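You operate a simulated robot arm through the tools that you are given. There is no shell and no other tool. Be economical: measure what you need, move in short steps, check, and stop when the job is done.

You are at the controls of a simulated robot arm. One attempt, no reset.

Task
Set the cover plate to the height on the plan.
Fine: pull the plate up, slide the block of that height under its edge, press the plate on to it, block back on the work mat; within 1.5 mm. Set down upright: what you pick out.

The check looks at the end state, three seconds after you hand in, the way a careful person would. Anything else that was tipped, shoved, dropped, spilled or broken makes it a failure. Lids that push on must go on centred and level and be pressed home; caps that screw on are set level and turned clockwise until they are tight.

Robot
A 6-joint arm with a two-finger gripper on a trunk, on a base that drives. Base frame: it is fixed to the floor where the robot stands at the start and does not move with it; the origin is under the middle of the robot, x ahead of it, y to its left, z up. Readings come in mm, rad, newtons and seconds.
Its first joint turns from -2.601 to 2.601 rad. Places, roughly: cover plate [500, 100, 800]; tile edge [400, 100, 800]; work mat [400, 400, 800]. Payload 1.57 kg.
The tool frame sits at the grasp point between the pads (the TCP): z along the fingers, y along the line on which they close. The tips reach 21 mm beyond it. The gripper opens to 70 mm. The gripper's body begins 50 mm behind the TCP.
Orientation is that of the tool frame in the base frame, as [roll, pitch, yaw] about the fixed x, y, z axes, in that order (R = Rz(yaw) Ry(pitch) Rx(roll)). With the fingers straight down and closing along the base's y, the tool's x points along the base's -x, its y along +y and its z along -z.

Tools
- The arm moves only by the tool nudge_tool. Its argument "rows" is a list that holds one entry, the list of rows, each a list of 7 numbers: the shift along the tool's x, y, z in units of 150 mm (1.0 is 150 mm), then the turn, a rotation vector about the tool's x, y, z in units of 90 degrees (1.0 is 90 degrees), then the gripper command, from -1 (fully open) to 1 (shut), values between in proportion. In form: [[[dx, dy, dz, ax, ay, az, hand], ...]]. A call has 1 to 10 rows; each row is the pose to reach, as a shift and turn from the pose commanded when the call began, along the tool's axes at that moment. A call with a number of a shift or a turn outside -1 to 1 is refused whole. A row lasts 0.2 s, in which the tool goes at most 50 mm and 0.15 rad; a call with a longer step from one row to the next is refused whole, and so is a gripper value outside its range. Where a pose cannot be reached the arm comes as near as it can. A force on the tool above 50 N (or 10 N above the force at the start of the call, whichever is more), or a blocked arm, ends the call early, and 0.2 s more pass. The fingers move at their own pace and stop on an object; they squeeze with about 30 N. The grip force told is the motor's: it shows also when the fingers shut on nothing. Time passes only in rows, and 0.2 s behind the last, so rows that repeat a pose let the fingers close. The reply holds the time, the measured pose of the TCP, the force on the tool along the base axes, the opening and the grip force, in the units named above and with some noise, with the torque about the TCP (base axes, N m) and any sound that the robot's microphone picked up.
- Cameras (640 x 400 px; columns grow to the right, rows downward): "scene" is now at [23.9, 208.7, 1874.5]; the picture's right is [0.30, -0.95, 0.00], its down [-0.78, -0.25, -0.57] and it looks along [0.54, 0.17, -0.82] (base axes); focal length 265 px, centre (320, 200). "wrist" rides on the gripper at [79, 4, -81] in the tool frame; the picture's right is [-0.05, 1.00, 0.00], its down [-0.67, -0.04, -0.74] and it looks along [-0.74, -0.04, 0.67] (tool axes); focal length 256 px, centre (320, 200). There is no depth. A picture from a camera that has moved, and an enlarged one, comes with that camera's place and axes in the base frame and with its lens. The place of the scene camera against the robot may be out by one fixed shift of up to 25 mm in any direction.
- camera(camera): a new picture of that camera. The clock stands still meanwhile.
- move_column(by): slides the trunk up (or, below 0, down) by that many mm; the arm and the scene camera ride with it, the base frame stays. It gives what a move gives, with no picture.
- base_move(legs): drives the robot by 1 to 6 legs, each [ahead, turn to the left] in mm and rad, along the robot's own axes; the way and the turn of a leg run together, so that a leg with both is an arc; at most 1500 mm and 3.142 rad a leg. The arm and the cameras ride along, it lands a little off, and it stops where it bumps. It gives what a move gives.
- pan_tilt(pan, tilt): turns the head with the scene camera to pan (to the left, within 2.705 rad either way) and tilt (down, from -0.506 to 1.204), counted from straight ahead of the robot. It gives what a move gives.
- enlarge(camera, box): a new picture of the part [left, top, right, bottom] of that camera's present view, enlarged. The clock stands still meanwhile.
- hand_in(): hands the job in; it is judged then, once.

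Go step by step. Nothing tells you exact positions but the pictures and the camera data: compare them with the known pose of the tool, close in by small moves and look again before you grip or let go. The budget is 120 turns and 78 pictures, counting those below and the enlarged ones. Unless the task says otherwise, let go and move clear before handing in, and close with one line.

The tools are called by a JSON object that holds its "fn" and its "kwargs". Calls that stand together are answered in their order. nudge_tool: Moves the arm, as the interface text tells. Its arguments: {"type":"object","properties":{"rows":{"type":"array","items":{"type":"array","items":{"type":"array","items":{"type":"number"}}}}},"required":["rows"]} The other tools are called the same way: move_column (by) slides the trunk up or down; base_move (legs) drives the base; pan_tilt (pan, tilt) turns the head that bears the scene camera; camera (camera) takes a picture; enlarge (camera, box) takes an enlarged picture of a part of a camera's view; hand_in () hands the job in.

At the start:

```text
time: 0.0
position: [743.0, 238.1, 1219.4]
tcp_rot: [3.142, -0.002, -3.134]
ft_force: [-0.2, 0.1, -0.9]
moment: [-0.01, -0.01, 0.01]
opening: 69.9
grasp_force: 0.1
trunk travel left (down, up): [-901.0, 69.0]
robot x, y, heading: [0.1, 1.9, 0.001]
head pan, tilt: [0.307, 0.963]
```

scene: 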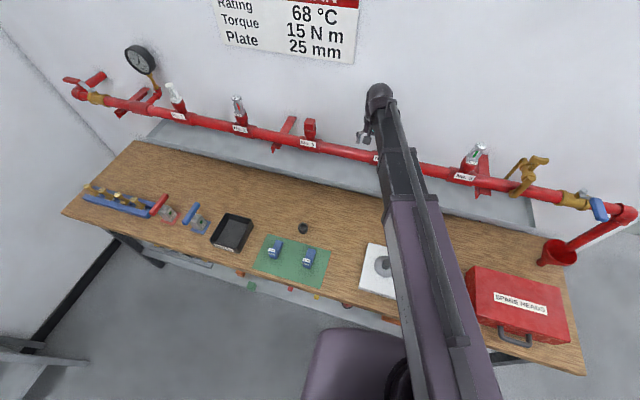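
wrist: 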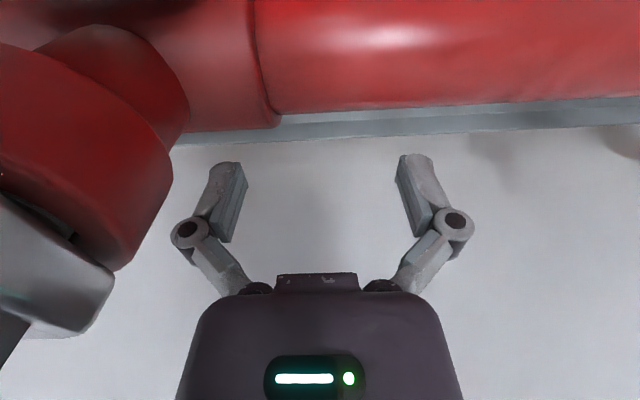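

I see a workbench with a sign reading "Plate 25 mm", a green mat holding two blue items, and a white tile with the cover plate. I'll zoom in on these first.

{"fn": "enlarge", "kwargs": {"camera": "scene", "box": [240, 220, 400, 320]}}

{"fn": "enlarge", "kwargs": {"camera": "scene", "box": [200, 0, 380, 112]}}

```text
4.00 times, centred on (320, 270) of scene
camera zoom: at [23.9, 208.7, 1874.5], right [0.3, -0.95, 0.0], down [-0.78, -0.25, -0.57], along [0.54, 0.17, -0.82], focal length 1059 px, centre (320, -80)
```

zoom: 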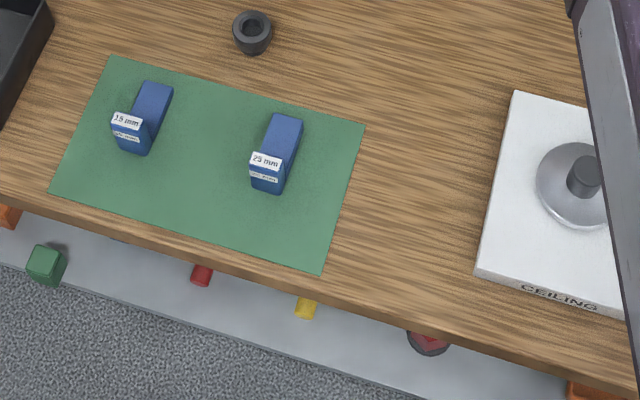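

```text
3.56 times, centred on (290, 56) of scene
camera zoom: at [23.9, 208.7, 1874.5], right [0.3, -0.95, 0.0], down [-0.78, -0.25, -0.57], along [0.54, 0.17, -0.82], focal length 941 px, centre (427, 712)
```

zoom: 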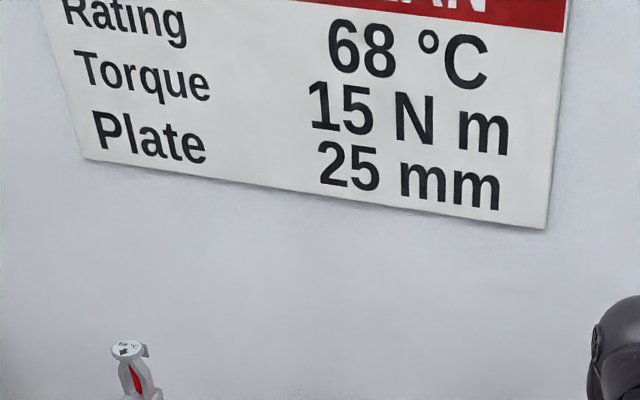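

The plan calls for 25 mm, and the 25 mm block is the right one on the mat at about (425, 385). The plate is too close for the arm, so I'll back up the base and look again.

{"fn": "base_move", "kwargs": {"legs": [[-220, 0]]}}

{"fn": "pan_tilt", "kwargs": {"pan": 0.3, "tilt": 0.85}}

{"fn": "camera", "kwargs": {"camera": "scene"}}

{"fn": "camera", "kwargs": {"camera": "wrist"}}

```text
time: 1.0
position: [721.5, 238.1, 1219.4]
tcp_rot: [3.141, 0.027, -3.132]
ft_force: [5.0, 1.3, 1.6]
moment: [-0.06, -0.06, 0.26]
opening: 70.1
grasp_force: 0.2
trunk travel left (down, up): [-901.0, 69.0]
robot x, y, heading: [-30.3, -1.6, 0.002]
head pan, tilt: [0.307, 0.963]
stopped in leg 1: the force on the tool passed its limit at 94 N (the readings are from after the stop); the commanded pose is now the measured one
```

```text
time: 1.7
position: [722.5, 237.1, 1220.0]
tcp_rot: [-3.141, 0.026, -3.134]
ft_force: [7.1, 1.7, 1.2]
moment: [-0.04, -0.06, 0.29]
opening: 70.0
grasp_force: 0.0
trunk travel left (down, up): [-901.0, 69.0]
robot x, y, heading: [-29.3, -0.7, -0.003]
head pan, tilt: [0.3, 0.85]
```

```text
73 pictures are left
camera scene: at [-1.4, 210.3, 1882.9], right [0.3, -0.96, 0.0], down [-0.72, -0.22, -0.66], along [0.63, 0.19, -0.75], focal length 265 px, centre (320, 200)
```

scene: 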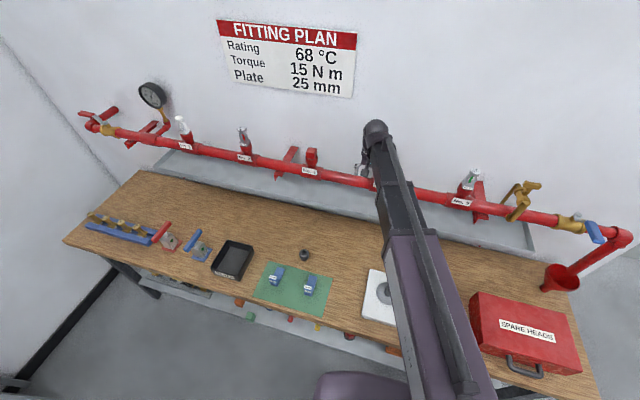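

```text
72 pictures are left
camera wrist: at [640.8, 239.8, 1297.1], right [0.04, 1.0, 0.0], down [0.65, -0.03, 0.76], along [0.76, -0.03, -0.65], focal length 256 px, centre (320, 200)
```

wrist: 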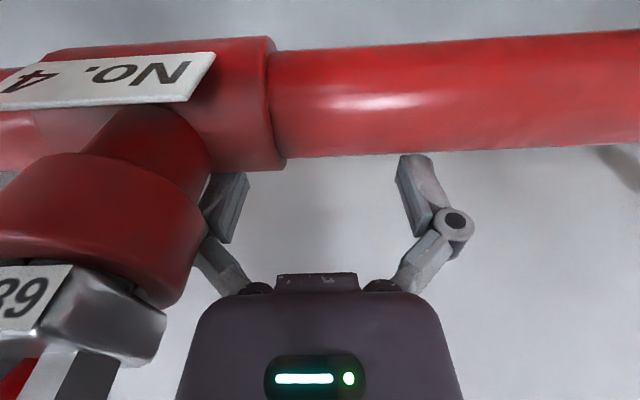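

The gripper's left finger caught the No. 4 branch on the pipe while backing up. I'll go back forward to clear it, then move left and up before retreating.

{"fn": "nudge_tool", "kwargs": {"rows": [[[-0.07, 0, 0, 0, 0, 0, -1], [-0.13, 0, 0, 0, 0, 0, -1], [-0.13, 0, 0, 0, 0, 0, -1]]]}}

{"fn": "camera", "kwargs": {"camera": "wrist"}}

{"fn": "enlarge", "kwargs": {"camera": "scene", "box": [290, 100, 450, 200]}}

```text
time: 2.5
position: [740.9, 237.7, 1219.8]
tcp_rot: [-3.141, 0.025, -3.134]
ft_force: [-0.4, 0.4, -0.3]
moment: [0.0, -0.04, 0.02]
opening: 69.9
grasp_force: 0.1
trunk travel left (down, up): [-901.0, 69.0]
robot x, y, heading: [-34.3, -0.7, 0.0]
head pan, tilt: [0.3, 0.85]
```

```text
71 pictures are left
camera wrist: at [659.2, 239.6, 1297.7], right [0.04, 1.0, 0.0], down [0.65, -0.03, 0.76], along [0.76, -0.03, -0.65], focal length 256 px, centre (320, 200)
```

wrist: 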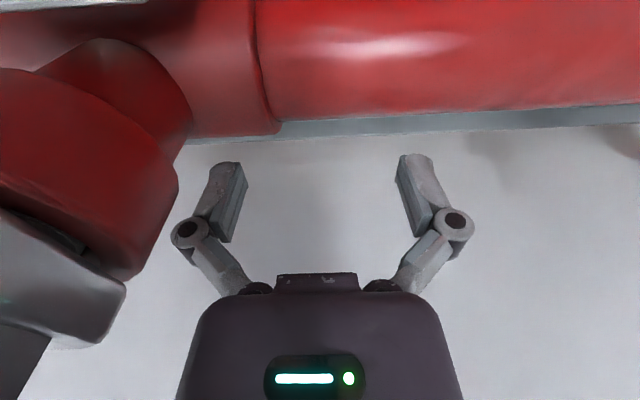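

```text
4.00 times, centred on (370, 150) of scene
camera zoom: at [-2.8, 210.1, 1883.0], right [0.3, -0.96, 0.0], down [-0.72, -0.22, -0.66], along [0.63, 0.19, -0.75], focal length 1059 px, centre (120, 400)
```

zoom: 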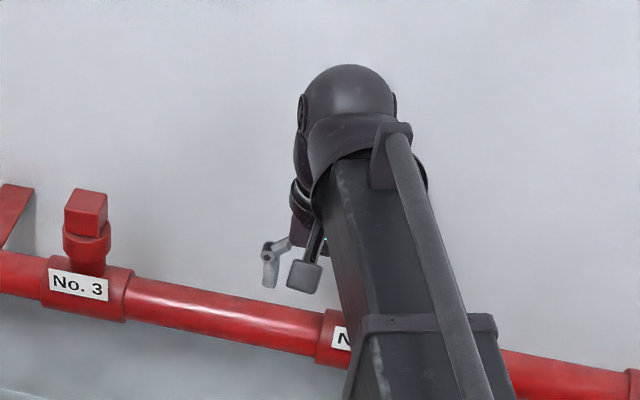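

The wrist view is upside down: the pipe lies lower and nearer, and the No. 4 head stands up beside the finger. I'll go straight up and to the left, then back.

{"fn": "nudge_tool", "kwargs": {"rows": [[[0, 0.0, -0.2, 0, 0, 0, -1], [0, 0.0, -0.4, 0, 0, 0, -1], [0, 0.0, -0.6, 0, 0, 0, -1], [0, 0, -0.8, 0, 0, 0, -1], [0, 0, -1.0, 0, 0, 0, -1], [0, 0.2, -1.0, 0, 0, 0, -1], [0, 0.4, -1.0, 0, 0, 0, -1], [0, 0.4, -1.0, 0, 0, 0, -1]]]}}

{"fn": "camera", "kwargs": {"camera": "wrist"}}

```text
time: 4.3
position: [735.7, 299.7, 1220.1]
tcp_rot: [-3.14, 0.025, -3.134]
ft_force: [-0.3, 0.2, 0.7]
moment: [0.01, -0.02, 0.01]
opening: 69.8
grasp_force: 0.0
out of reach, approached as far as the arm can: row 1, 2, 3, 4, 5, 6, 7, 8
trunk travel left (down, up): [-901.0, 69.0]
robot x, y, heading: [-31.5, 2.5, -0.002]
head pan, tilt: [0.3, 0.85]
```

```text
69 pictures are left
camera wrist: at [653.3, 301.3, 1297.7], right [0.05, 1.0, 0.0], down [0.65, -0.03, 0.76], along [0.76, -0.03, -0.65], focal length 256 px, centre (320, 200)
```

wrist: 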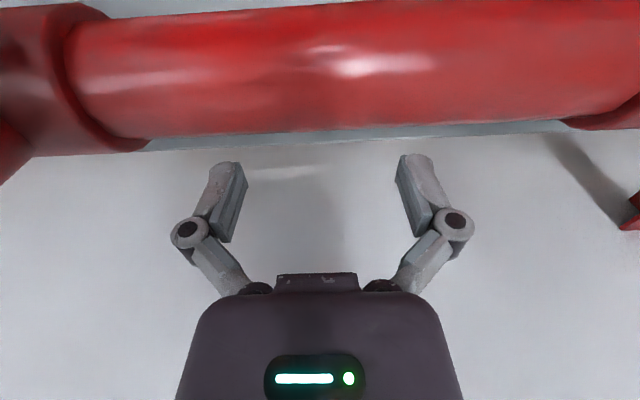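

Now the tool is between the heads, with only the pipe below. I'll raise the trunk and back out.

{"fn": "move_column", "kwargs": {"by": 65}}

{"fn": "base_move", "kwargs": {"legs": [[-190, 0]]}}

{"fn": "camera", "kwargs": {"camera": "scene"}}

```text
time: 5.3
position: [734.3, 298.8, 1284.7]
tcp_rot: [-3.142, 0.026, -3.132]
ft_force: [-0.3, -0.8, -0.5]
moment: [-0.04, 0.0, 0.01]
opening: 70.1
grasp_force: 0.0
trunk travel left (down, up): [-966.0, 4.0]
robot x, y, heading: [-36.2, -0.6, -0.002]
head pan, tilt: [0.3, 0.85]
```

```text
time: 7.0
position: [548.1, 294.7, 1285.3]
tcp_rot: [-3.141, 0.026, -3.141]
ft_force: [-1.3, -0.3, -0.9]
moment: [-0.05, -0.02, 0.01]
opening: 70.0
grasp_force: 0.2
trunk travel left (down, up): [-966.0, 4.0]
robot x, y, heading: [-222.7, 1.9, -0.004]
head pan, tilt: [0.3, 0.85]
```

```text
68 pictures are left
camera scene: at [-190.7, 209.6, 1948.0], right [0.29, -0.96, 0.0], down [-0.72, -0.22, -0.66], along [0.63, 0.19, -0.75], focal length 265 px, centre (320, 200)
```

scene: 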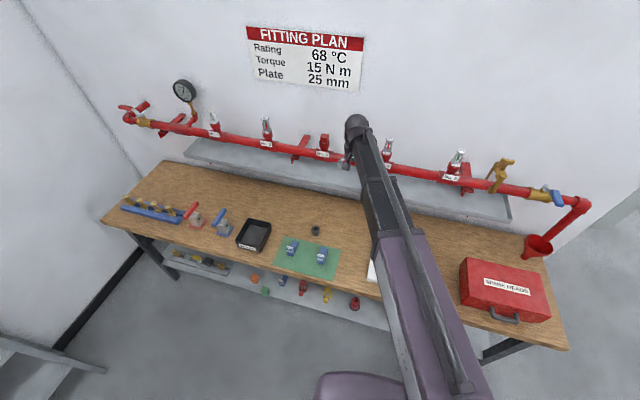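

Clear of the pipe now. I'll lower the trunk and pull the tool back to see the mat with the wrist camera.

{"fn": "move_column", "kwargs": {"by": -250}}

{"fn": "nudge_tool", "kwargs": {"rows": [[[0.25, 0.0, 0, 0, 0, 0, -1], [0.5, 0.15, 0, 0, 0, 0, -1], [0.65, 0.4, 0, 0, 0, 0, -1], [0.65, 0.6, 0, 0, 0, 0, -1], [0.65, 0.6, 0, 0, 0, 0, -1]]]}}

{"fn": "camera", "kwargs": {"camera": "wrist"}}

{"fn": "camera", "kwargs": {"camera": "scene"}}

```text
time: 9.6
position: [549.2, 294.6, 1035.1]
tcp_rot: [3.141, 0.025, -3.14]
ft_force: [0.1, 0.3, 0.7]
moment: [-0.03, 0.01, 0.0]
opening: 69.9
grasp_force: 0.1
trunk travel left (down, up): [-716.0, 254.0]
robot x, y, heading: [-219.9, -1.5, -0.005]
head pan, tilt: [0.3, 0.85]
```

```text
time: 10.8
position: [450.0, 384.8, 1035.0]
tcp_rot: [-3.141, 0.028, -3.139]
ft_force: [-0.9, 0.8, -0.6]
moment: [0.0, -0.03, 0.01]
opening: 69.9
grasp_force: 0.1
trunk travel left (down, up): [-716.0, 254.0]
robot x, y, heading: [-219.9, 2.9, -0.01]
head pan, tilt: [0.3, 0.85]
```

```text
67 pictures are left
camera wrist: at [368.7, 386.8, 1112.7], right [0.05, 1.0, 0.0], down [0.65, -0.03, 0.76], along [0.76, -0.04, -0.65], focal length 256 px, centre (320, 200)
```

wrist: 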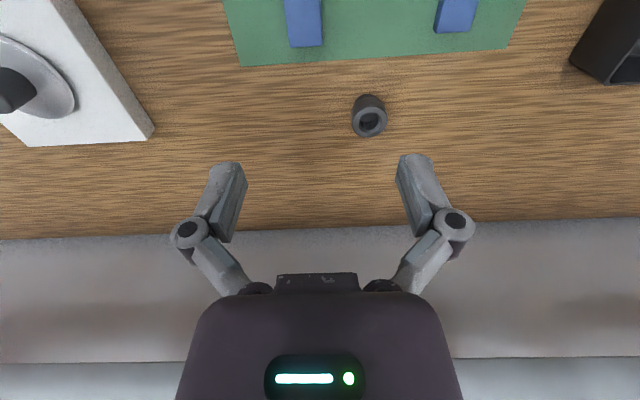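

```text
66 pictures are left
camera scene: at [-188.9, 209.6, 1698.0], right [0.29, -0.96, 0.0], down [-0.72, -0.22, -0.66], along [0.63, 0.19, -0.75], focal length 265 px, centre (320, 200)
```

scene: 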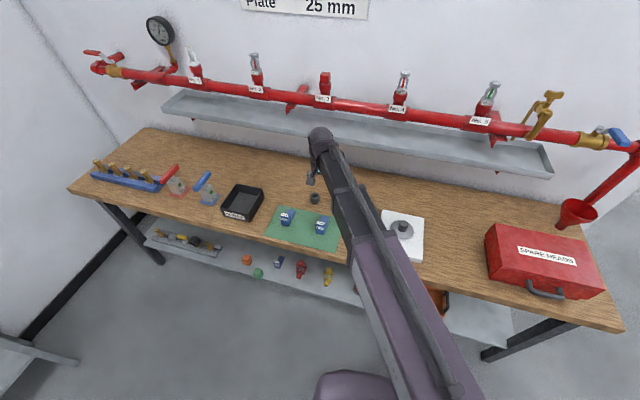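

The wrist camera looks ahead of the tool, so I need to be closer to the robot. I'll pull back to see the block, the plate and the stem.

{"fn": "nudge_tool", "kwargs": {"rows": [[[0.3, 0, 0, 0, 0, 0, -1], [0.6, -0.2, 0, 0, 0, 0, -1], [0.8, -0.5, 0, 0, 0, 0, -1], [0.8, -0.8, 0, 0, 0, 0, -1], [0.8, -0.8, 0, 0, 0, 0, -1]]]}}

{"fn": "camera", "kwargs": {"camera": "wrist"}}

{"fn": "enlarge", "kwargs": {"camera": "scene", "box": [260, 180, 440, 292]}}

```text
refused: row 2 steps farther than a row can; nothing moved
```

```text
65 pictures are left
camera wrist: at [368.7, 386.8, 1112.7], right [0.05, 1.0, 0.0], down [0.65, -0.03, 0.76], along [0.76, -0.04, -0.65], focal length 256 px, centre (320, 200)
```

wrist: 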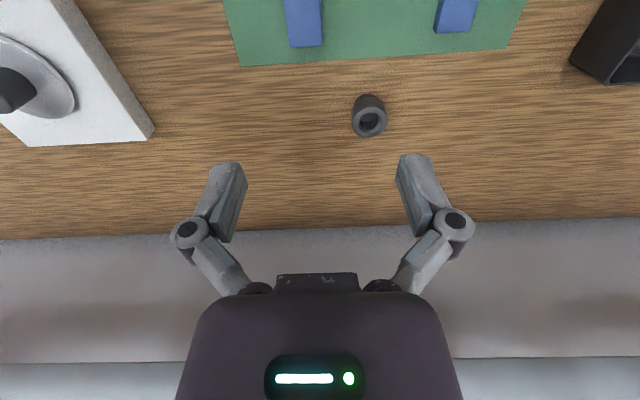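

```text
3.56 times, centred on (350, 236) of scene
camera zoom: at [-188.9, 209.6, 1698.0], right [0.29, -0.96, 0.0], down [-0.72, -0.22, -0.66], along [0.63, 0.19, -0.75], focal length 941 px, centre (213, 72)
```

zoom: 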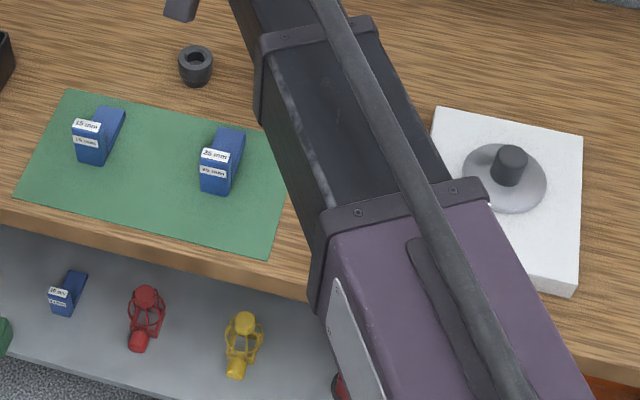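

{"fn": "nudge_tool", "kwargs": {"rows": [[[0.3, 0, 0, 0, 0, 0, -1], [0.55, -0.2, 0, 0, 0, 0, -1], [0.75, -0.4, 0, 0, 0, 0, -1], [0.85, -0.7, 0, 0, 0, 0, -1], [0.85, -0.7, 0, 0, 0, 0, -1]]]}}

{"fn": "camera", "kwargs": {"camera": "wrist"}}

```text
time: 12.0
position: [322.7, 276.4, 1035.0]
tcp_rot: [-3.141, 0.027, -3.139]
ft_force: [-0.1, -0.7, -0.4]
moment: [-0.04, 0.0, -0.05]
opening: 69.7
grasp_force: 0.0
out of reach, approached as far as the arm can: row 3, 4, 5
trunk travel left (down, up): [-716.0, 254.0]
robot x, y, heading: [-216.8, 2.1, -0.005]
head pan, tilt: [0.3, 0.85]
```

```text
63 pictures are left
camera wrist: at [240.9, 280.8, 1112.6], right [0.05, 1.0, 0.0], down [0.65, -0.03, 0.76], along [0.76, -0.04, -0.65], focal length 256 px, centre (320, 200)
```

wrist: 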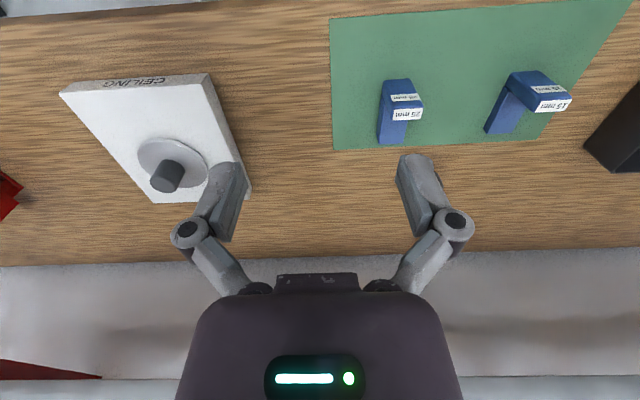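

{"fn": "enlarge", "kwargs": {"camera": "wrist", "box": [340, 40, 580, 190]}}

{"fn": "enlarge", "kwargs": {"camera": "wrist", "box": [50, 60, 274, 200]}}

```text
2.67 times, centred on (460, 115) of wrist
camera zoom: at [240.9, 280.8, 1112.6], right [0.05, 1.0, 0.0], down [0.65, -0.03, 0.76], along [0.76, -0.04, -0.65], focal length 683 px, centre (-53, 427)
```

zoom: 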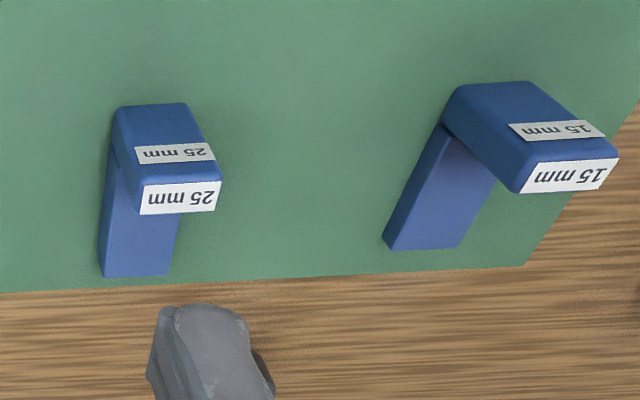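

```text
2.86 times, centred on (162, 130) of wrist
camera zoom: at [240.9, 280.8, 1112.6], right [0.05, 1.0, 0.0], down [0.65, -0.03, 0.76], along [0.76, -0.04, -0.65], focal length 731 px, centre (771, 400)
```

zoom: 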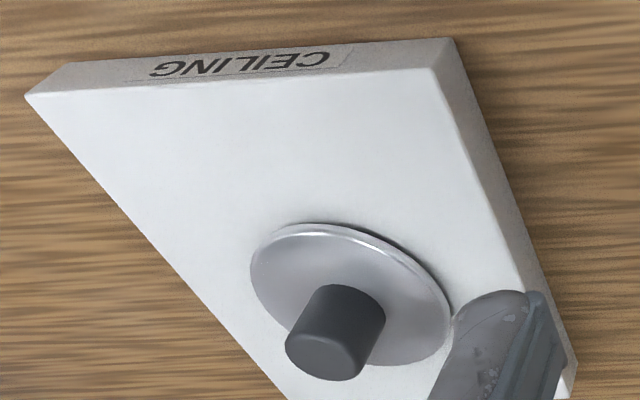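

The 25 mm block is an L shape: a tall labelled handle towards the robot and a 25 mm tongue pointing away. The plate, a disc with a knob, sits near (478, 57) on the tile. I'll bring the tool towards the knob.

{"fn": "nudge_tool", "kwargs": {"rows": [[[-0.1, -0.25, 0, 0, 0.017, 0, -1], [-0.25, -0.5, 0, 0, 0.017, 0, -1], [-0.4, -0.75, 0, 0, 0.017, 0, -1], [-0.5, -1.0, 0, 0, 0.017, 0, -1], [-0.5, -1.0, 0, 0, 0.017, 0, -1]]]}}

{"fn": "nudge_tool", "kwargs": {"rows": [[[-0.1, -0.25, 0, 0, 0, 0, -1], [-0.25, -0.46, 0.1, 0, 0, 0, -1], [-0.35, -0.46, 0.3, 0, 0, 0, -1], [-0.45, -0.46, 0.5, 0, 0, 0, -1], [-0.45, -0.46, 0.5, 0, 0, 0, -1]]]}}

{"fn": "camera", "kwargs": {"camera": "wrist"}}

```text
time: 13.2
position: [395.4, 128.3, 1035.6]
tcp_rot: [3.141, -0.002, -3.139]
ft_force: [-0.1, 0.0, 0.6]
moment: [-0.03, -0.02, 0.02]
opening: 70.0
grasp_force: 0.2
out of reach, approached as far as the arm can: row 3, 4, 5
trunk travel left (down, up): [-716.0, 254.0]
robot x, y, heading: [-221.5, 1.8, -0.006]
head pan, tilt: [0.3, 0.85]
```

```text
time: 14.4
position: [460.4, 58.3, 1034.7]
tcp_rot: [3.14, -0.001, -3.14]
ft_force: [0.2, 0.2, -0.1]
moment: [-0.05, -0.03, 0.03]
opening: 70.0
grasp_force: 0.1
out of reach, approached as far as the arm can: row 2, 3, 4, 5
trunk travel left (down, up): [-716.0, 254.0]
robot x, y, heading: [-218.1, 3.0, -0.004]
head pan, tilt: [0.3, 0.85]
```

```text
60 pictures are left
camera wrist: at [381.6, 60.8, 1114.8], right [0.05, 1.0, 0.0], down [0.67, -0.03, 0.74], along [0.74, -0.04, -0.67], focal length 256 px, centre (320, 200)
```

wrist: 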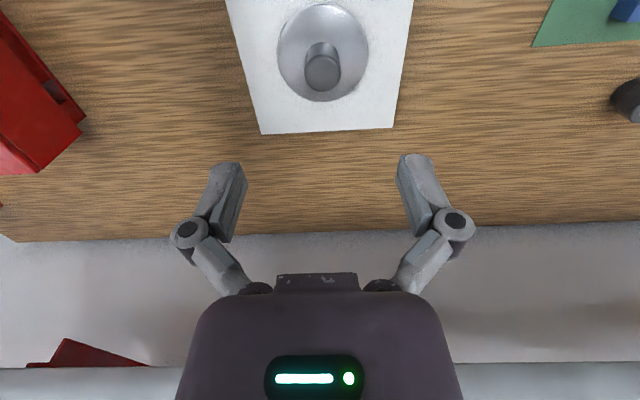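

The height didn't change in that move. I'll test a small straight-down move.

{"fn": "nudge_tool", "kwargs": {"rows": [[[0, 0, 0.15, 0, 0, 0, -1], [0, 0, 0.3, 0, 0, 0, -1], [0, 0, 0.3, 0, 0, 0, -1]]]}}

{"fn": "camera", "kwargs": {"camera": "scene"}}

```text
time: 15.2
position: [460.2, 57.8, 1034.7]
tcp_rot: [3.141, -0.001, -3.138]
ft_force: [0.5, -0.6, -1.6]
moment: [0.02, 0.01, -0.03]
opening: 70.1
grasp_force: 0.1
out of reach, approached as far as the arm can: row 1, 2, 3
trunk travel left (down, up): [-716.0, 254.0]
robot x, y, heading: [-217.7, 0.9, -0.006]
head pan, tilt: [0.3, 0.85]
```

```text
59 pictures are left
camera scene: at [-188.7, 209.6, 1698.0], right [0.29, -0.96, 0.0], down [-0.72, -0.22, -0.66], along [0.63, 0.19, -0.75], focal length 265 px, centre (320, 200)
```

scene: 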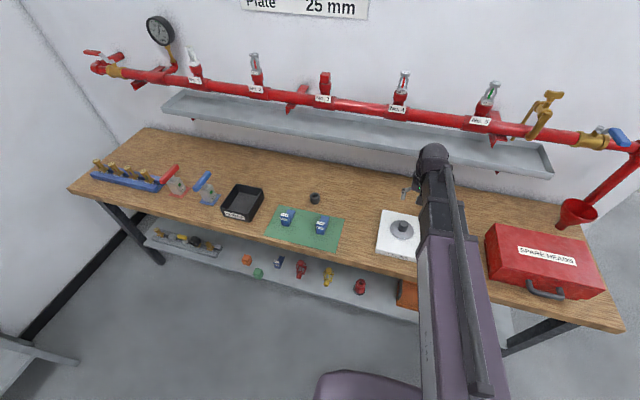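

Vertical motion only works through the trunk. I'll lower it toward the knob and look again.

{"fn": "move_column", "kwargs": {"by": -90}}

{"fn": "camera", "kwargs": {"camera": "wrist"}}

```text
time: 16.5
position: [461.8, 57.6, 945.3]
tcp_rot: [-3.141, -0.003, -3.139]
ft_force: [-0.3, 0.0, 1.1]
moment: [0.02, 0.02, 0.01]
opening: 70.0
grasp_force: 0.0
trunk travel left (down, up): [-626.0, 344.0]
robot x, y, heading: [-221.3, 4.3, -0.006]
head pan, tilt: [0.3, 0.85]
```

```text
58 pictures are left
camera wrist: at [381.6, 60.9, 1024.8], right [0.05, 1.0, 0.0], down [0.67, -0.03, 0.74], along [0.74, -0.04, -0.67], focal length 256 px, centre (320, 200)
```

wrist: 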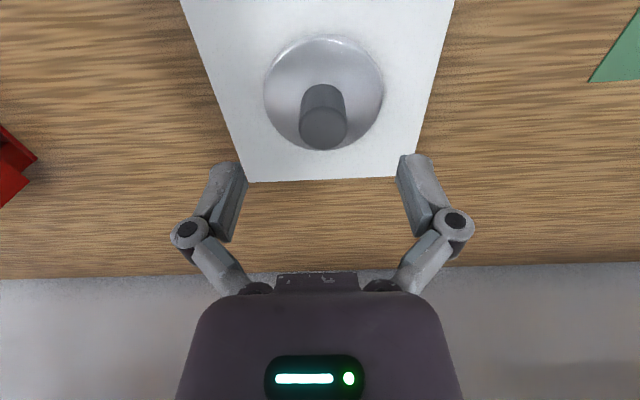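

Triangulation puts the knob axis at about (472, 57.5) with its top near z 884, and the plate near z 825. I'll shift over it, then lower.

{"fn": "nudge_tool", "kwargs": {"rows": [[[-0.07, 0, 0, 0, 0, 0, -1], [-0.07, 0, 0, 0, 0, 0, -1]]]}}

{"fn": "move_column", "kwargs": {"by": -50}}

{"fn": "camera", "kwargs": {"camera": "wrist"}}

```text
time: 17.1
position: [471.9, 58.7, 944.0]
tcp_rot: [3.142, -0.002, -3.14]
ft_force: [0.6, -0.9, -0.3]
moment: [0.01, 0.0, -0.02]
opening: 70.1
grasp_force: 0.0
trunk travel left (down, up): [-626.0, 344.0]
robot x, y, heading: [-220.2, -1.2, -0.01]
head pan, tilt: [0.3, 0.85]
```

```text
time: 18.0
position: [471.3, 57.1, 894.8]
tcp_rot: [-3.14, -0.002, -3.14]
ft_force: [0.9, 0.3, -0.3]
moment: [-0.03, 0.01, -0.01]
opening: 70.0
grasp_force: 0.2
trunk travel left (down, up): [-576.0, 394.0]
robot x, y, heading: [-220.0, 0.3, -0.005]
head pan, tilt: [0.3, 0.85]
```

```text
57 pictures are left
camera wrist: at [392.5, 60.9, 974.8], right [0.05, 1.0, 0.0], down [0.67, -0.03, 0.74], along [0.74, -0.04, -0.67], focal length 256 px, centre (320, 200)
```

wrist: 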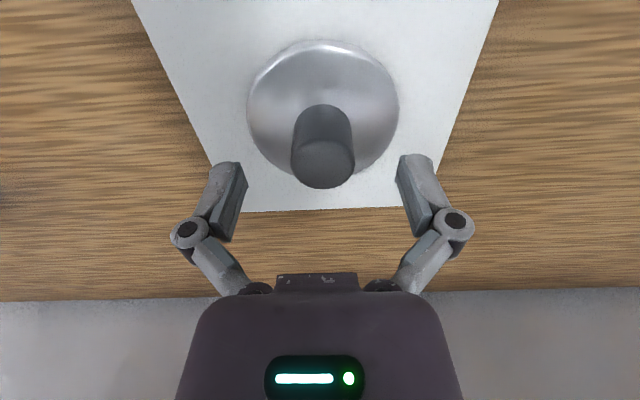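

Aligned. I'll lower 30 mm and close on the knob.

{"fn": "move_column", "kwargs": {"by": -30}}

{"fn": "camera", "kwargs": {"camera": "wrist"}}

{"fn": "nudge_tool", "kwargs": {"rows": [[[0, 0, 0, 0, 0, 0, 0], [0, 0, 0, 0, 0, 0, 1], [0, 0, 0, 0, 0, 0, 1], [0, 0, 0, 0, 0, 0, 1], [0, 0, 0, 0, 0, 0, 1]]]}}

```text
time: 18.8
position: [472.3, 57.9, 865.9]
tcp_rot: [3.141, -0.001, -3.137]
ft_force: [-0.1, 0.3, 0.5]
moment: [-0.03, -0.04, 0.02]
opening: 70.1
grasp_force: 0.1
trunk travel left (down, up): [-546.0, 424.0]
robot x, y, heading: [-219.0, 1.3, -0.007]
head pan, tilt: [0.3, 0.85]
```

```text
56 pictures are left
camera wrist: at [392.5, 61.0, 944.7], right [0.05, 1.0, 0.0], down [0.67, -0.03, 0.74], along [0.74, -0.04, -0.67], focal length 256 px, centre (320, 200)
```

wrist: 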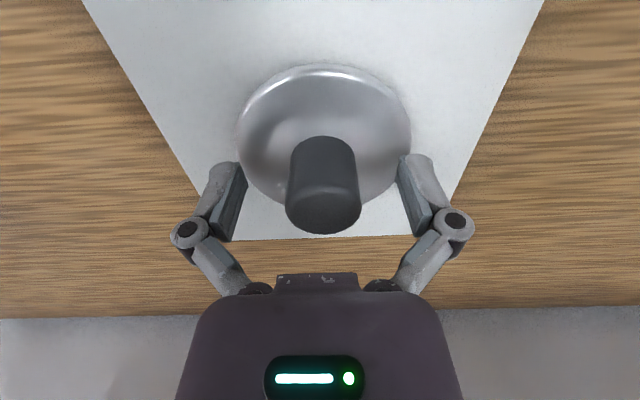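

```text
time: 19.9
position: [471.4, 58.9, 864.1]
tcp_rot: [-3.141, -0.003, -3.14]
ft_force: [-1.8, 10.5, -1.1]
moment: [0.32, -0.15, 0.13]
opening: 33.2
grasp_force: 31.9
trunk travel left (down, up): [-546.0, 424.0]
robot x, y, heading: [-220.6, 3.3, -0.005]
head pan, tilt: [0.3, 0.85]
```

Gripped at 33 mm, with a 10 N side load. I'll ease a little towards +y.

{"fn": "nudge_tool", "kwargs": {"rows": [[[0, 0.006, 0, 0, 0, 0, 1], [0, 0.006, 0, 0, 0, 0, 1]]]}}

```text
time: 20.6
position: [471.5, 60.0, 864.9]
tcp_rot: [-3.14, -0.001, -3.14]
ft_force: [-0.8, 1.3, -0.9]
moment: [-0.02, -0.01, 0.06]
opening: 33.2
grasp_force: 32.1
trunk travel left (down, up): [-546.0, 424.0]
robot x, y, heading: [-221.5, 2.3, -0.009]
head pan, tilt: [0.3, 0.85]
```

Relieved; the knob axis is at y ≈ 60. Now I'll pull the plate up in steps.

{"fn": "move_column", "kwargs": {"by": 15}}

{"fn": "camera", "kwargs": {"camera": "wrist"}}

```text
time: 21.2
position: [471.7, 59.1, 880.2]
tcp_rot: [-3.141, -0.002, -3.14]
ft_force: [-1.2, -0.9, 1.4]
moment: [-0.1, 0.35, -0.06]
opening: 33.6
grasp_force: 32.0
trunk travel left (down, up): [-561.0, 409.0]
robot x, y, heading: [-221.6, 4.3, -0.007]
head pan, tilt: [0.3, 0.85]
```

```text
55 pictures are left
camera wrist: at [392.6, 62.2, 960.2], right [0.05, 1.0, 0.0], down [0.67, -0.03, 0.74], along [0.74, -0.04, -0.67], focal length 256 px, centre (320, 200)
```

wrist: 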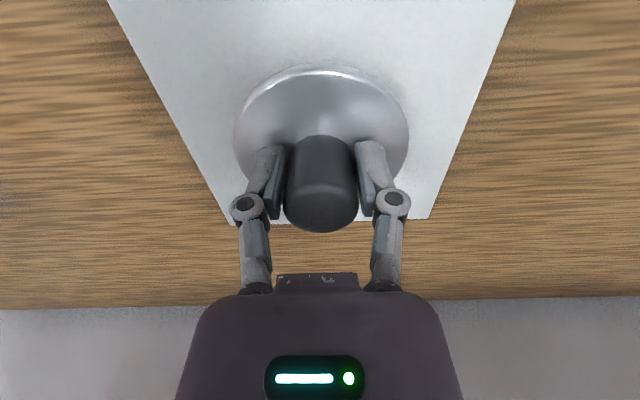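

The plate follows. I'll raise it another 16 mm.

{"fn": "move_column", "kwargs": {"by": 16}}

{"fn": "camera", "kwargs": {"camera": "wrist"}}

{"fn": "enlarge", "kwargs": {"camera": "scene", "box": [350, 180, 510, 280]}}

```text
time: 21.8
position: [472.3, 59.4, 895.4]
tcp_rot: [-3.141, -0.006, -3.139]
ft_force: [-5.2, -3.9, -17.7]
moment: [-0.07, 0.55, -0.02]
opening: 33.4
grasp_force: 32.3
trunk travel left (down, up): [-577.0, 393.0]
robot x, y, heading: [-219.3, 2.3, -0.01]
head pan, tilt: [0.3, 0.85]
```

```text
54 pictures are left
camera wrist: at [393.3, 62.1, 975.1], right [0.05, 1.0, 0.0], down [0.67, -0.03, 0.74], along [0.74, -0.04, -0.67], focal length 256 px, centre (320, 200)
```

wrist: 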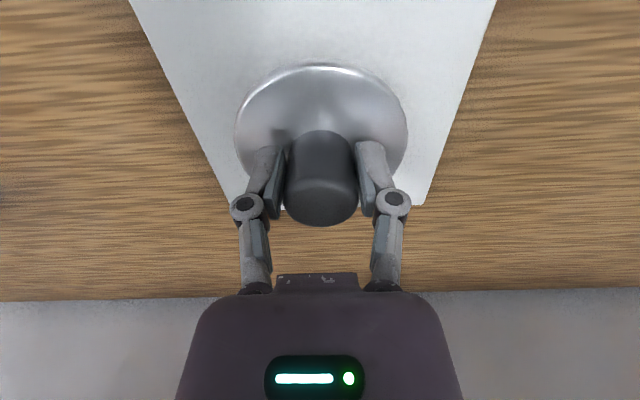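

```text
4.00 times, centred on (430, 230) of scene
camera zoom: at [-187.5, 209.4, 1558.8], right [0.29, -0.96, 0.0], down [-0.72, -0.22, -0.66], along [0.63, 0.19, -0.75], focal length 1059 px, centre (-120, 80)
```

zoom: 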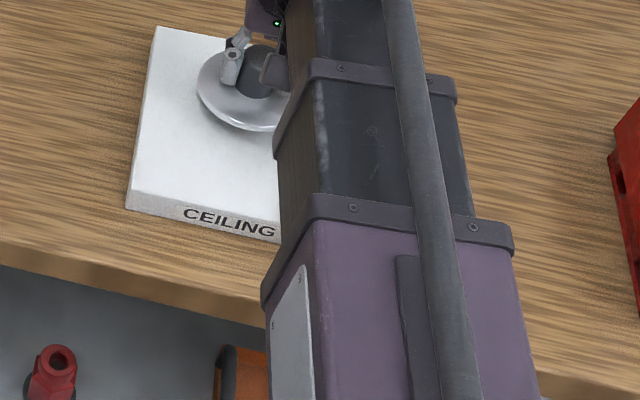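

The plate is up about 28–30 mm and the pull is now 18 N, so it looks near the end of its travel. I'll release it gently, rise, and check that it holds.

{"fn": "nudge_tool", "kwargs": {"rows": [[[0, 0, 0, 0, 0, 0, 0.3], [0, 0, 0, 0, 0, 0, 0], [0, 0, 0, 0, 0, 0, -1], [0, 0, 0, 0, 0, 0, -1], [0, 0, 0, 0, 0, 0, -1]]]}}

{"fn": "move_column", "kwargs": {"by": 60}}

{"fn": "nudge_tool", "kwargs": {"rows": [[[0.3, 0, 0, 0, 0, 0, -1], [0.55, 0.15, 0, 0, 0, 0, -1], [0.6, 0.4, 0, 0, 0, 0, -1], [0.6, 0.7, 0, 0, 0, 0, -1], [0.6, 1.0, 0, 0, 0, 0, -1], [0.6, 1.0, 0, 0, 0, 0, -1]]]}}

{"fn": "camera", "kwargs": {"camera": "wrist"}}

{"fn": "enlarge", "kwargs": {"camera": "scene", "box": [350, 180, 510, 280]}}

```text
time: 23.0
position: [472.3, 59.8, 895.8]
tcp_rot: [-3.141, -0.001, -3.141]
ft_force: [-0.3, 0.2, -0.2]
moment: [0.0, 0.01, 0.0]
opening: 70.0
grasp_force: 0.1
trunk travel left (down, up): [-577.0, 393.0]
robot x, y, heading: [-218.5, 3.6, -0.007]
head pan, tilt: [0.3, 0.85]
```

```text
time: 24.0
position: [471.3, 60.5, 954.9]
tcp_rot: [-3.141, -0.001, -3.141]
ft_force: [0.0, 0.6, 0.4]
moment: [0.01, 0.0, -0.01]
opening: 70.1
grasp_force: 0.1
trunk travel left (down, up): [-637.0, 333.0]
robot x, y, heading: [-221.7, 2.5, -0.008]
head pan, tilt: [0.3, 0.85]
```

```text
time: 25.4
position: [378.3, 212.1, 955.4]
tcp_rot: [3.141, -0.002, 3.142]
ft_force: [0.6, -0.6, -0.3]
moment: [0.03, 0.02, -0.01]
opening: 69.9
grasp_force: 0.0
trunk travel left (down, up): [-637.0, 333.0]
robot x, y, heading: [-222.6, 0.7, -0.01]
head pan, tilt: [0.3, 0.85]
```

```text
52 pictures are left
camera wrist: at [298.8, 214.7, 1035.7], right [0.05, 1.0, 0.0], down [0.67, -0.03, 0.74], along [0.74, -0.04, -0.67], focal length 256 px, centre (320, 200)
```

wrist: 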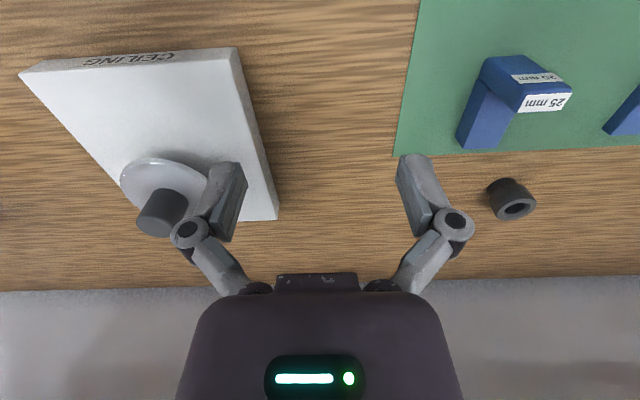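

```text
4.00 times, centred on (430, 230) of scene
camera zoom: at [-188.8, 209.8, 1619.0], right [0.29, -0.96, 0.0], down [-0.72, -0.22, -0.66], along [0.63, 0.19, -0.75], focal length 1059 px, centre (-120, 80)
```

zoom: 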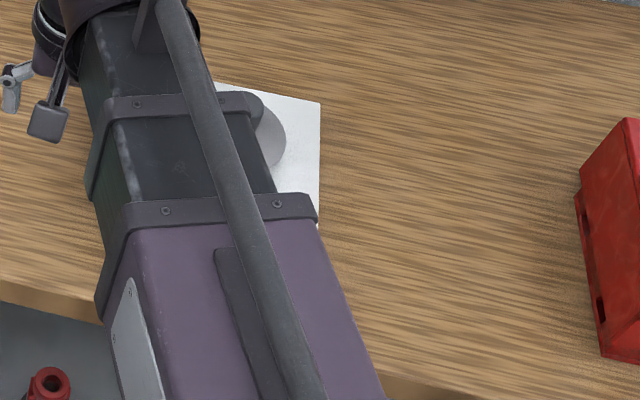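

The plate holds raised. I'll move over toward the 25 mm block's handle at about (393, 365).

{"fn": "nudge_tool", "kwargs": {"rows": [[[0, 0.3, 0, 0, 0, 0, -1], [0, 0.6, 0, 0, 0, 0, -1], [0, 0.9, 0, 0, 0, 0, -1], [0, 1.0, 0, 0, 0, 0, -1], [0, 1.0, 0, 0, 0, 0, -1]]]}}

{"fn": "camera", "kwargs": {"camera": "wrist"}}

{"fn": "enlarge", "kwargs": {"camera": "wrist", "box": [220, 0, 420, 125]}}

```text
time: 26.6
position: [379.4, 358.1, 955.7]
tcp_rot: [3.141, -0.004, -3.139]
ft_force: [-0.1, 1.0, -0.2]
moment: [-0.03, -0.02, 0.0]
opening: 70.0
grasp_force: 0.0
trunk travel left (down, up): [-637.0, 333.0]
robot x, y, heading: [-218.1, -1.1, -0.005]
head pan, tilt: [0.3, 0.85]
```

```text
50 pictures are left
camera wrist: at [301.2, 361.7, 1035.8], right [0.05, 1.0, 0.0], down [0.67, -0.03, 0.74], along [0.74, -0.04, -0.67], focal length 256 px, centre (320, 200)
```

wrist: 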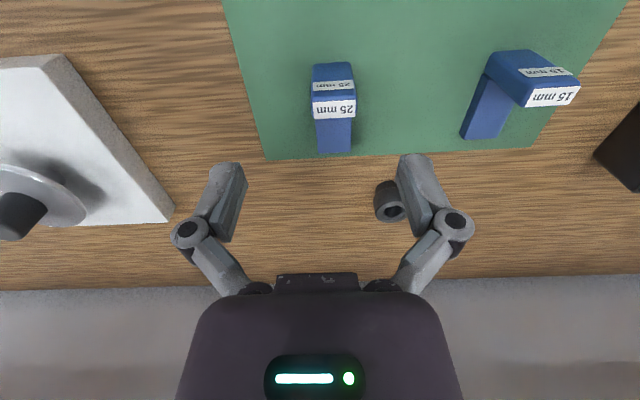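

```text
3.20 times, centred on (320, 62) of wrist
camera zoom: at [301.2, 361.7, 1035.8], right [0.05, 1.0, 0.0], down [0.67, -0.03, 0.74], along [0.74, -0.04, -0.67], focal length 819 px, centre (320, 640)
```

zoom: 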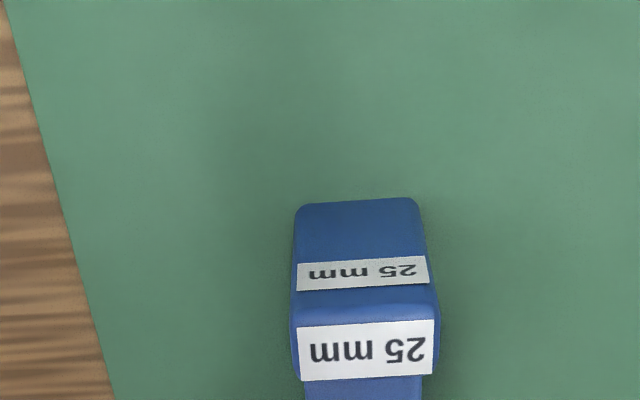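

The block's handle is centred at about (393.5, 366.5), top z ≈ 866, standing square to the axes. I'll align above it and lower part way to check.

{"fn": "nudge_tool", "kwargs": {"rows": [[[-0.093, 0.055, 0, 0, 0, 0, -1], [-0.093, 0.055, 0, 0, 0, 0, -1]]]}}

{"fn": "move_column", "kwargs": {"by": -62}}

{"fn": "camera", "kwargs": {"camera": "wrist"}}

```text
time: 27.2
position: [394.4, 368.9, 956.6]
tcp_rot: [-3.141, -0.002, -3.141]
ft_force: [-0.5, 0.3, 0.6]
moment: [0.01, -0.02, -0.03]
opening: 69.7
grasp_force: 0.1
trunk travel left (down, up): [-637.0, 333.0]
robot x, y, heading: [-219.2, 2.2, -0.005]
head pan, tilt: [0.3, 0.85]
```

```text
time: 28.2
position: [395.0, 366.9, 893.8]
tcp_rot: [-3.141, -0.002, -3.14]
ft_force: [-0.1, -0.2, -0.4]
moment: [0.0, 0.01, -0.02]
opening: 70.0
grasp_force: 0.1
trunk travel left (down, up): [-575.0, 395.0]
robot x, y, heading: [-222.6, 2.9, -0.005]
head pan, tilt: [0.3, 0.85]
```

```text
48 pictures are left
camera wrist: at [315.1, 370.8, 973.8], right [0.05, 1.0, 0.0], down [0.67, -0.03, 0.74], along [0.74, -0.04, -0.67], focal length 256 px, centre (320, 200)
```

wrist: 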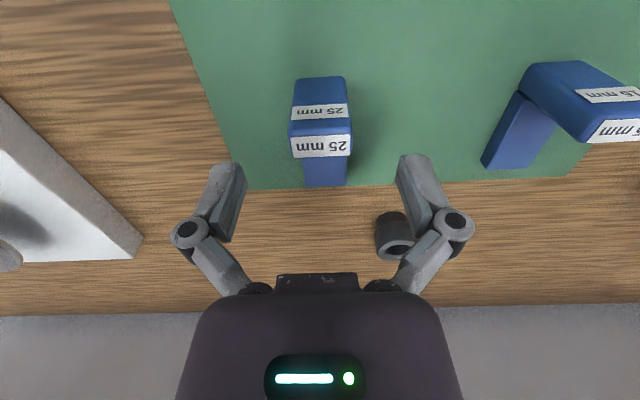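

Aligned. I'll lower 46 mm and grip.

{"fn": "move_column", "kwargs": {"by": -46}}

{"fn": "nudge_tool", "kwargs": {"rows": [[[0, 0, 0, 0, 0, 0, 0], [0, 0, 0, 0, 0, 0, 0.1], [0, 0, 0, 0, 0, 0, 1], [0, 0, 0, 0, 0, 0, 1], [0, 0, 0, 0, 0, 0, 1]]]}}

{"fn": "camera", "kwargs": {"camera": "wrist"}}

```text
time: 29.1
position: [394.3, 368.9, 847.1]
tcp_rot: [3.141, -0.001, -3.14]
ft_force: [-0.4, 0.1, 0.8]
moment: [0.02, 0.01, 0.01]
opening: 70.0
grasp_force: 0.1
trunk travel left (down, up): [-529.0, 441.0]
robot x, y, heading: [-220.5, 4.0, -0.008]
head pan, tilt: [0.3, 0.85]
```

```text
time: 30.3
position: [395.0, 367.6, 848.5]
tcp_rot: [3.14, -0.001, -3.14]
ft_force: [-0.3, 2.2, 5.8]
moment: [0.0, -0.01, 0.03]
opening: 33.3
grasp_force: 29.8
trunk travel left (down, up): [-529.0, 441.0]
robot x, y, heading: [-219.9, -0.8, -0.004]
head pan, tilt: [0.3, 0.85]
```

```text
47 pictures are left
camera wrist: at [315.0, 370.8, 927.9], right [0.05, 1.0, 0.0], down [0.67, -0.03, 0.74], along [0.74, -0.04, -0.67], focal length 256 px, centre (320, 200)
```

wrist: 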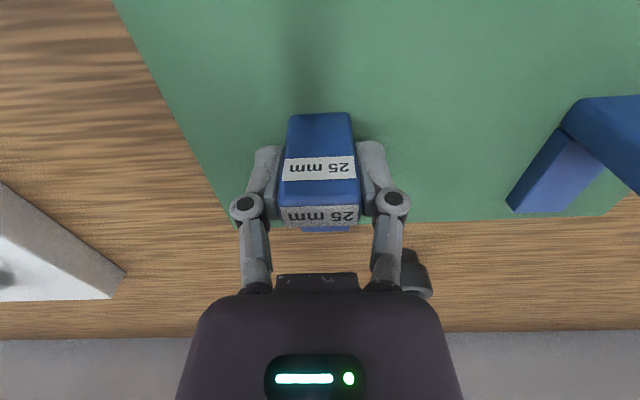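

Gripped; the block bottom sits 48 mm below the TCP. I'll lift it, pull back and swing to the tile front at y ≈ 60.

{"fn": "move_column", "kwargs": {"by": 80}}

{"fn": "nudge_tool", "kwargs": {"rows": [[[0.2, -0.1, 0, 0, 0, 0, 1], [0.35, -0.3, 0, 0, 0, 0, 1], [0.4, -0.55, 0, 0, 0, 0, 1], [0.42, -0.8, 0, 0, 0, 0, 1], [0.42, -1.0, 0, 0, 0, 0, 1], [0.42, -1.0, 0, 0, 0, 0, 1]]]}}

{"fn": "camera", "kwargs": {"camera": "wrist"}}

```text
time: 31.5
position: [395.3, 369.0, 928.3]
tcp_rot: [-3.141, -0.003, -3.141]
ft_force: [0.2, 0.5, -0.4]
moment: [0.0, 0.0, -0.01]
opening: 0.0
grasp_force: 28.9
trunk travel left (down, up): [-609.0, 361.0]
robot x, y, heading: [-215.5, 3.8, -0.005]
head pan, tilt: [0.3, 0.85]
```

```text
time: 32.9
position: [328.7, 219.4, 928.6]
tcp_rot: [3.141, -0.002, -3.14]
ft_force: [0.5, 0.1, 0.0]
moment: [0.0, 0.03, 0.0]
opening: 0.2
grasp_force: 28.3
trunk travel left (down, up): [-609.0, 361.0]
robot x, y, heading: [-221.0, 1.0, -0.005]
head pan, tilt: [0.3, 0.85]
```

```text
46 pictures are left
camera wrist: at [251.1, 221.6, 1007.7], right [0.05, 1.0, 0.0], down [0.67, -0.03, 0.74], along [0.74, -0.04, -0.67], focal length 256 px, centre (320, 200)
```

wrist: 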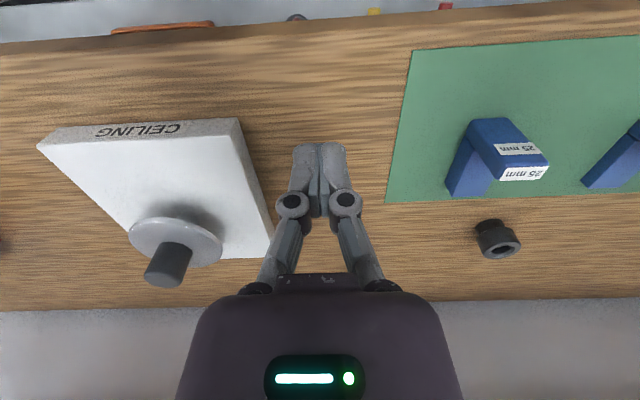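

The gripper shut on nothing — it slipped off the block. I'll look closely at the block before retrying.

{"fn": "enlarge", "kwargs": {"camera": "wrist", "box": [420, 90, 580, 210]}}

{"fn": "enlarge", "kwargs": {"camera": "wrist", "box": [30, 110, 290, 290]}}

```text
3.33 times, centred on (500, 150) of wrist
camera zoom: at [251.1, 221.6, 1007.7], right [0.05, 1.0, 0.0], down [0.67, -0.03, 0.74], along [0.74, -0.04, -0.67], focal length 853 px, centre (-280, 367)
```

zoom: 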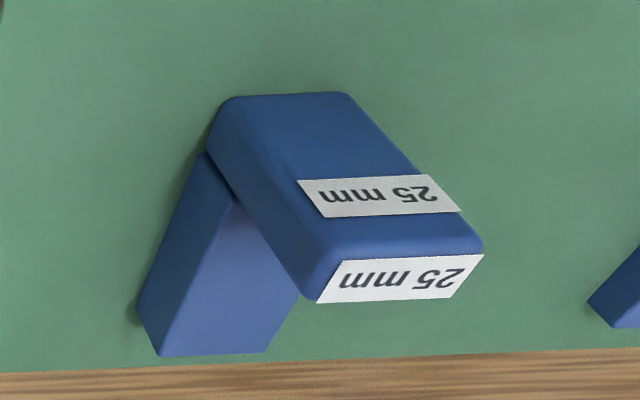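

```text
2.22 times, centred on (160, 200) of wrist
camera zoom: at [251.1, 221.6, 1007.7], right [0.05, 1.0, 0.0], down [0.67, -0.03, 0.74], along [0.74, -0.04, -0.67], focal length 569 px, centre (676, 200)
```

zoom: 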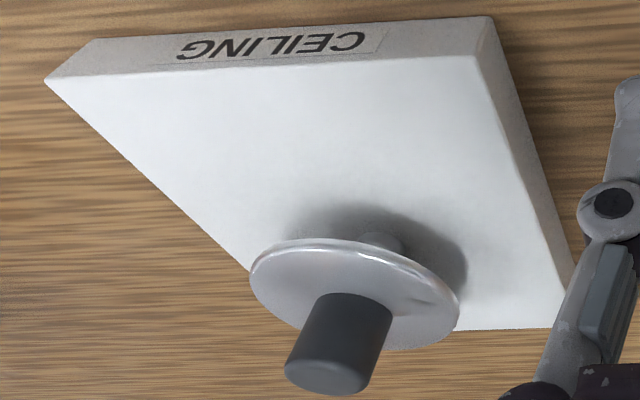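

The block still stands upright on the mat. I'll return above it with the hand open to see whether it moved.

{"fn": "nudge_tool", "kwargs": {"rows": [[[0, 0.3, 0, 0, 0, 0, -1], [0, 0.6, 0, 0, 0, 0, -1], [0, 0.9, 0, 0, 0, 0, -1], [0, 1.0, 0, 0, 0, 0, -1], [-0.2, 1.0, 0, 0, 0, 0, -1], [-0.3, 1.0, 0, 0, 0, 0, -1], [-0.3, 1.0, 0, 0, 0, 0, -1]]]}}

{"fn": "enlarge", "kwargs": {"camera": "wrist", "box": [220, 40, 440, 177]}}

```text
time: 34.5
position: [375.0, 368.1, 928.7]
tcp_rot: [3.141, -0.002, -3.14]
ft_force: [-0.8, -0.2, 0.3]
moment: [-0.02, 0.0, 0.0]
opening: 69.9
grasp_force: 0.0
trunk travel left (down, up): [-609.0, 361.0]
robot x, y, heading: [-219.6, 1.9, -0.008]
head pan, tilt: [0.3, 0.85]
```

```text
2.91 times, centred on (330, 108) of wrist
camera zoom: at [296.6, 370.9, 1007.8], right [0.05, 1.0, 0.0], down [0.67, -0.03, 0.74], along [0.74, -0.04, -0.67], focal length 745 px, centre (291, 466)
```

zoom: 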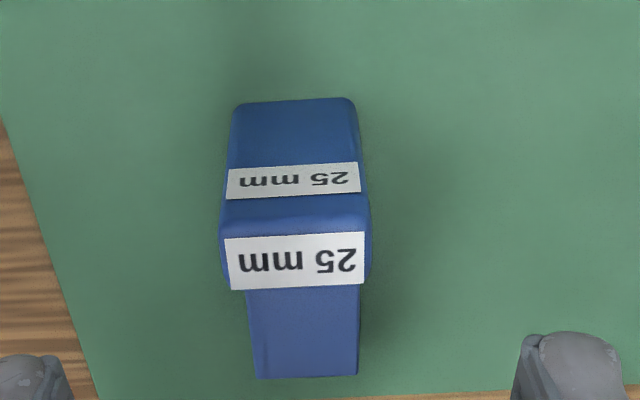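

The block shifted about 7 mm towards me: held by the handle, its weight tipped it out of the grip. I'll grip the tongue near the centre of mass instead, at x ≈ 410, low.

{"fn": "nudge_tool", "kwargs": {"rows": [[[-0.12, -0.005, 0, 0, 0, 0, -1], [-0.233, -0.005, 0, 0, 0, 0, -1], [-0.233, -0.005, 0, 0, 0, 0, -1]]]}}

{"fn": "move_column", "kwargs": {"by": -75}}

{"fn": "camera", "kwargs": {"camera": "wrist"}}

```text
time: 35.3
position: [410.8, 366.0, 928.4]
tcp_rot: [3.139, -0.001, -3.139]
ft_force: [-0.2, 0.2, -0.1]
moment: [0.03, -0.04, 0.0]
opening: 69.9
grasp_force: 0.1
trunk travel left (down, up): [-609.0, 361.0]
robot x, y, heading: [-218.3, 0.0, -0.004]
head pan, tilt: [0.3, 0.85]
```

```text
time: 36.4
position: [411.4, 365.8, 852.2]
tcp_rot: [3.141, -0.001, -3.139]
ft_force: [0.5, 0.2, 1.0]
moment: [0.02, -0.01, 0.01]
opening: 69.9
grasp_force: 0.2
trunk travel left (down, up): [-534.0, 436.0]
robot x, y, heading: [-224.9, 3.1, -0.005]
head pan, tilt: [0.3, 0.85]
```

```text
42 pictures are left
camera wrist: at [332.3, 368.5, 932.8], right [0.05, 1.0, 0.0], down [0.67, -0.03, 0.74], along [0.74, -0.04, -0.67], focal length 256 px, centre (320, 200)
```

wrist: 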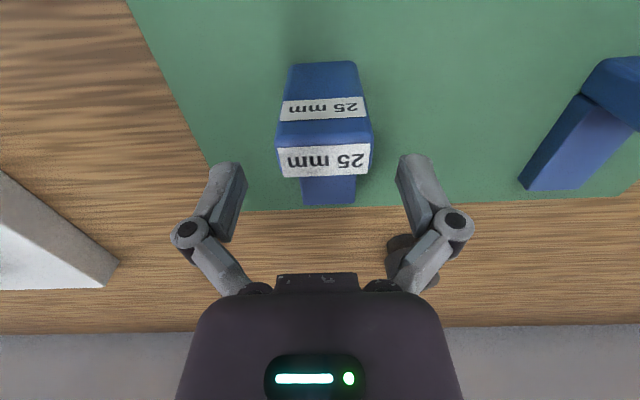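

Handle back face is at x ≈ 394, so the fingers at 410 clear it. I'll lower and grip the tongue, then test with a small lift.

{"fn": "move_column", "kwargs": {"by": -27}}

{"fn": "nudge_tool", "kwargs": {"rows": [[[0, 0, 0, 0, 0, 0, 0], [0, 0, 0, 0, 0, 0, 0.1], [0, 0, 0, 0, 0, 0, 1], [0, 0, 0, 0, 0, 0, 1], [0, 0, 0, 0, 0, 0, 1]]]}}

{"fn": "move_column", "kwargs": {"by": 5}}

{"fn": "camera", "kwargs": {"camera": "wrist"}}

```text
time: 37.1
position: [411.4, 365.1, 825.3]
tcp_rot: [-3.141, -0.002, -3.141]
ft_force: [-0.2, -0.9, -0.8]
moment: [0.02, 0.0, 0.03]
opening: 69.8
grasp_force: 0.0
trunk travel left (down, up): [-507.0, 463.0]
robot x, y, heading: [-219.7, 1.6, -0.003]
head pan, tilt: [0.3, 0.85]
```

```text
time: 38.3
position: [411.0, 365.0, 826.4]
tcp_rot: [-3.141, 0.0, -3.141]
ft_force: [0.5, 1.4, 5.5]
moment: [0.04, 0.09, -0.01]
opening: 33.5
grasp_force: 29.6
trunk travel left (down, up): [-507.0, 463.0]
robot x, y, heading: [-219.6, 2.3, -0.01]
head pan, tilt: [0.3, 0.85]
```

```text
time: 38.9
position: [412.2, 365.8, 830.4]
tcp_rot: [3.141, -0.003, -3.141]
ft_force: [0.3, -0.8, -1.5]
moment: [-0.01, -0.04, 0.03]
opening: 33.1
grasp_force: 29.5
trunk travel left (down, up): [-512.0, 458.0]
robot x, y, heading: [-220.4, 2.0, -0.007]
head pan, tilt: [0.3, 0.85]
```

```text
41 pictures are left
camera wrist: at [332.4, 368.6, 910.6], right [0.05, 1.0, 0.0], down [0.67, -0.03, 0.74], along [0.74, -0.04, -0.67], focal length 256 px, centre (320, 200)
```

wrist: 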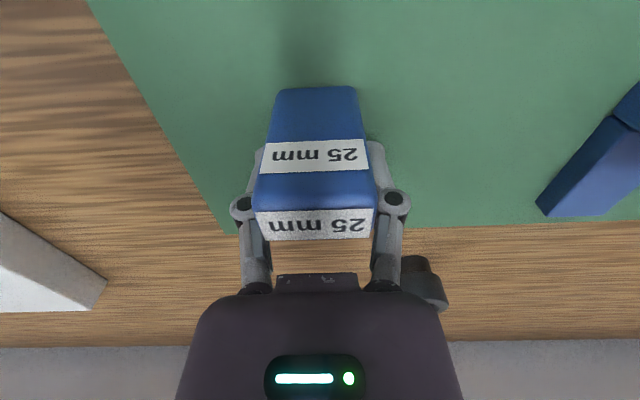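

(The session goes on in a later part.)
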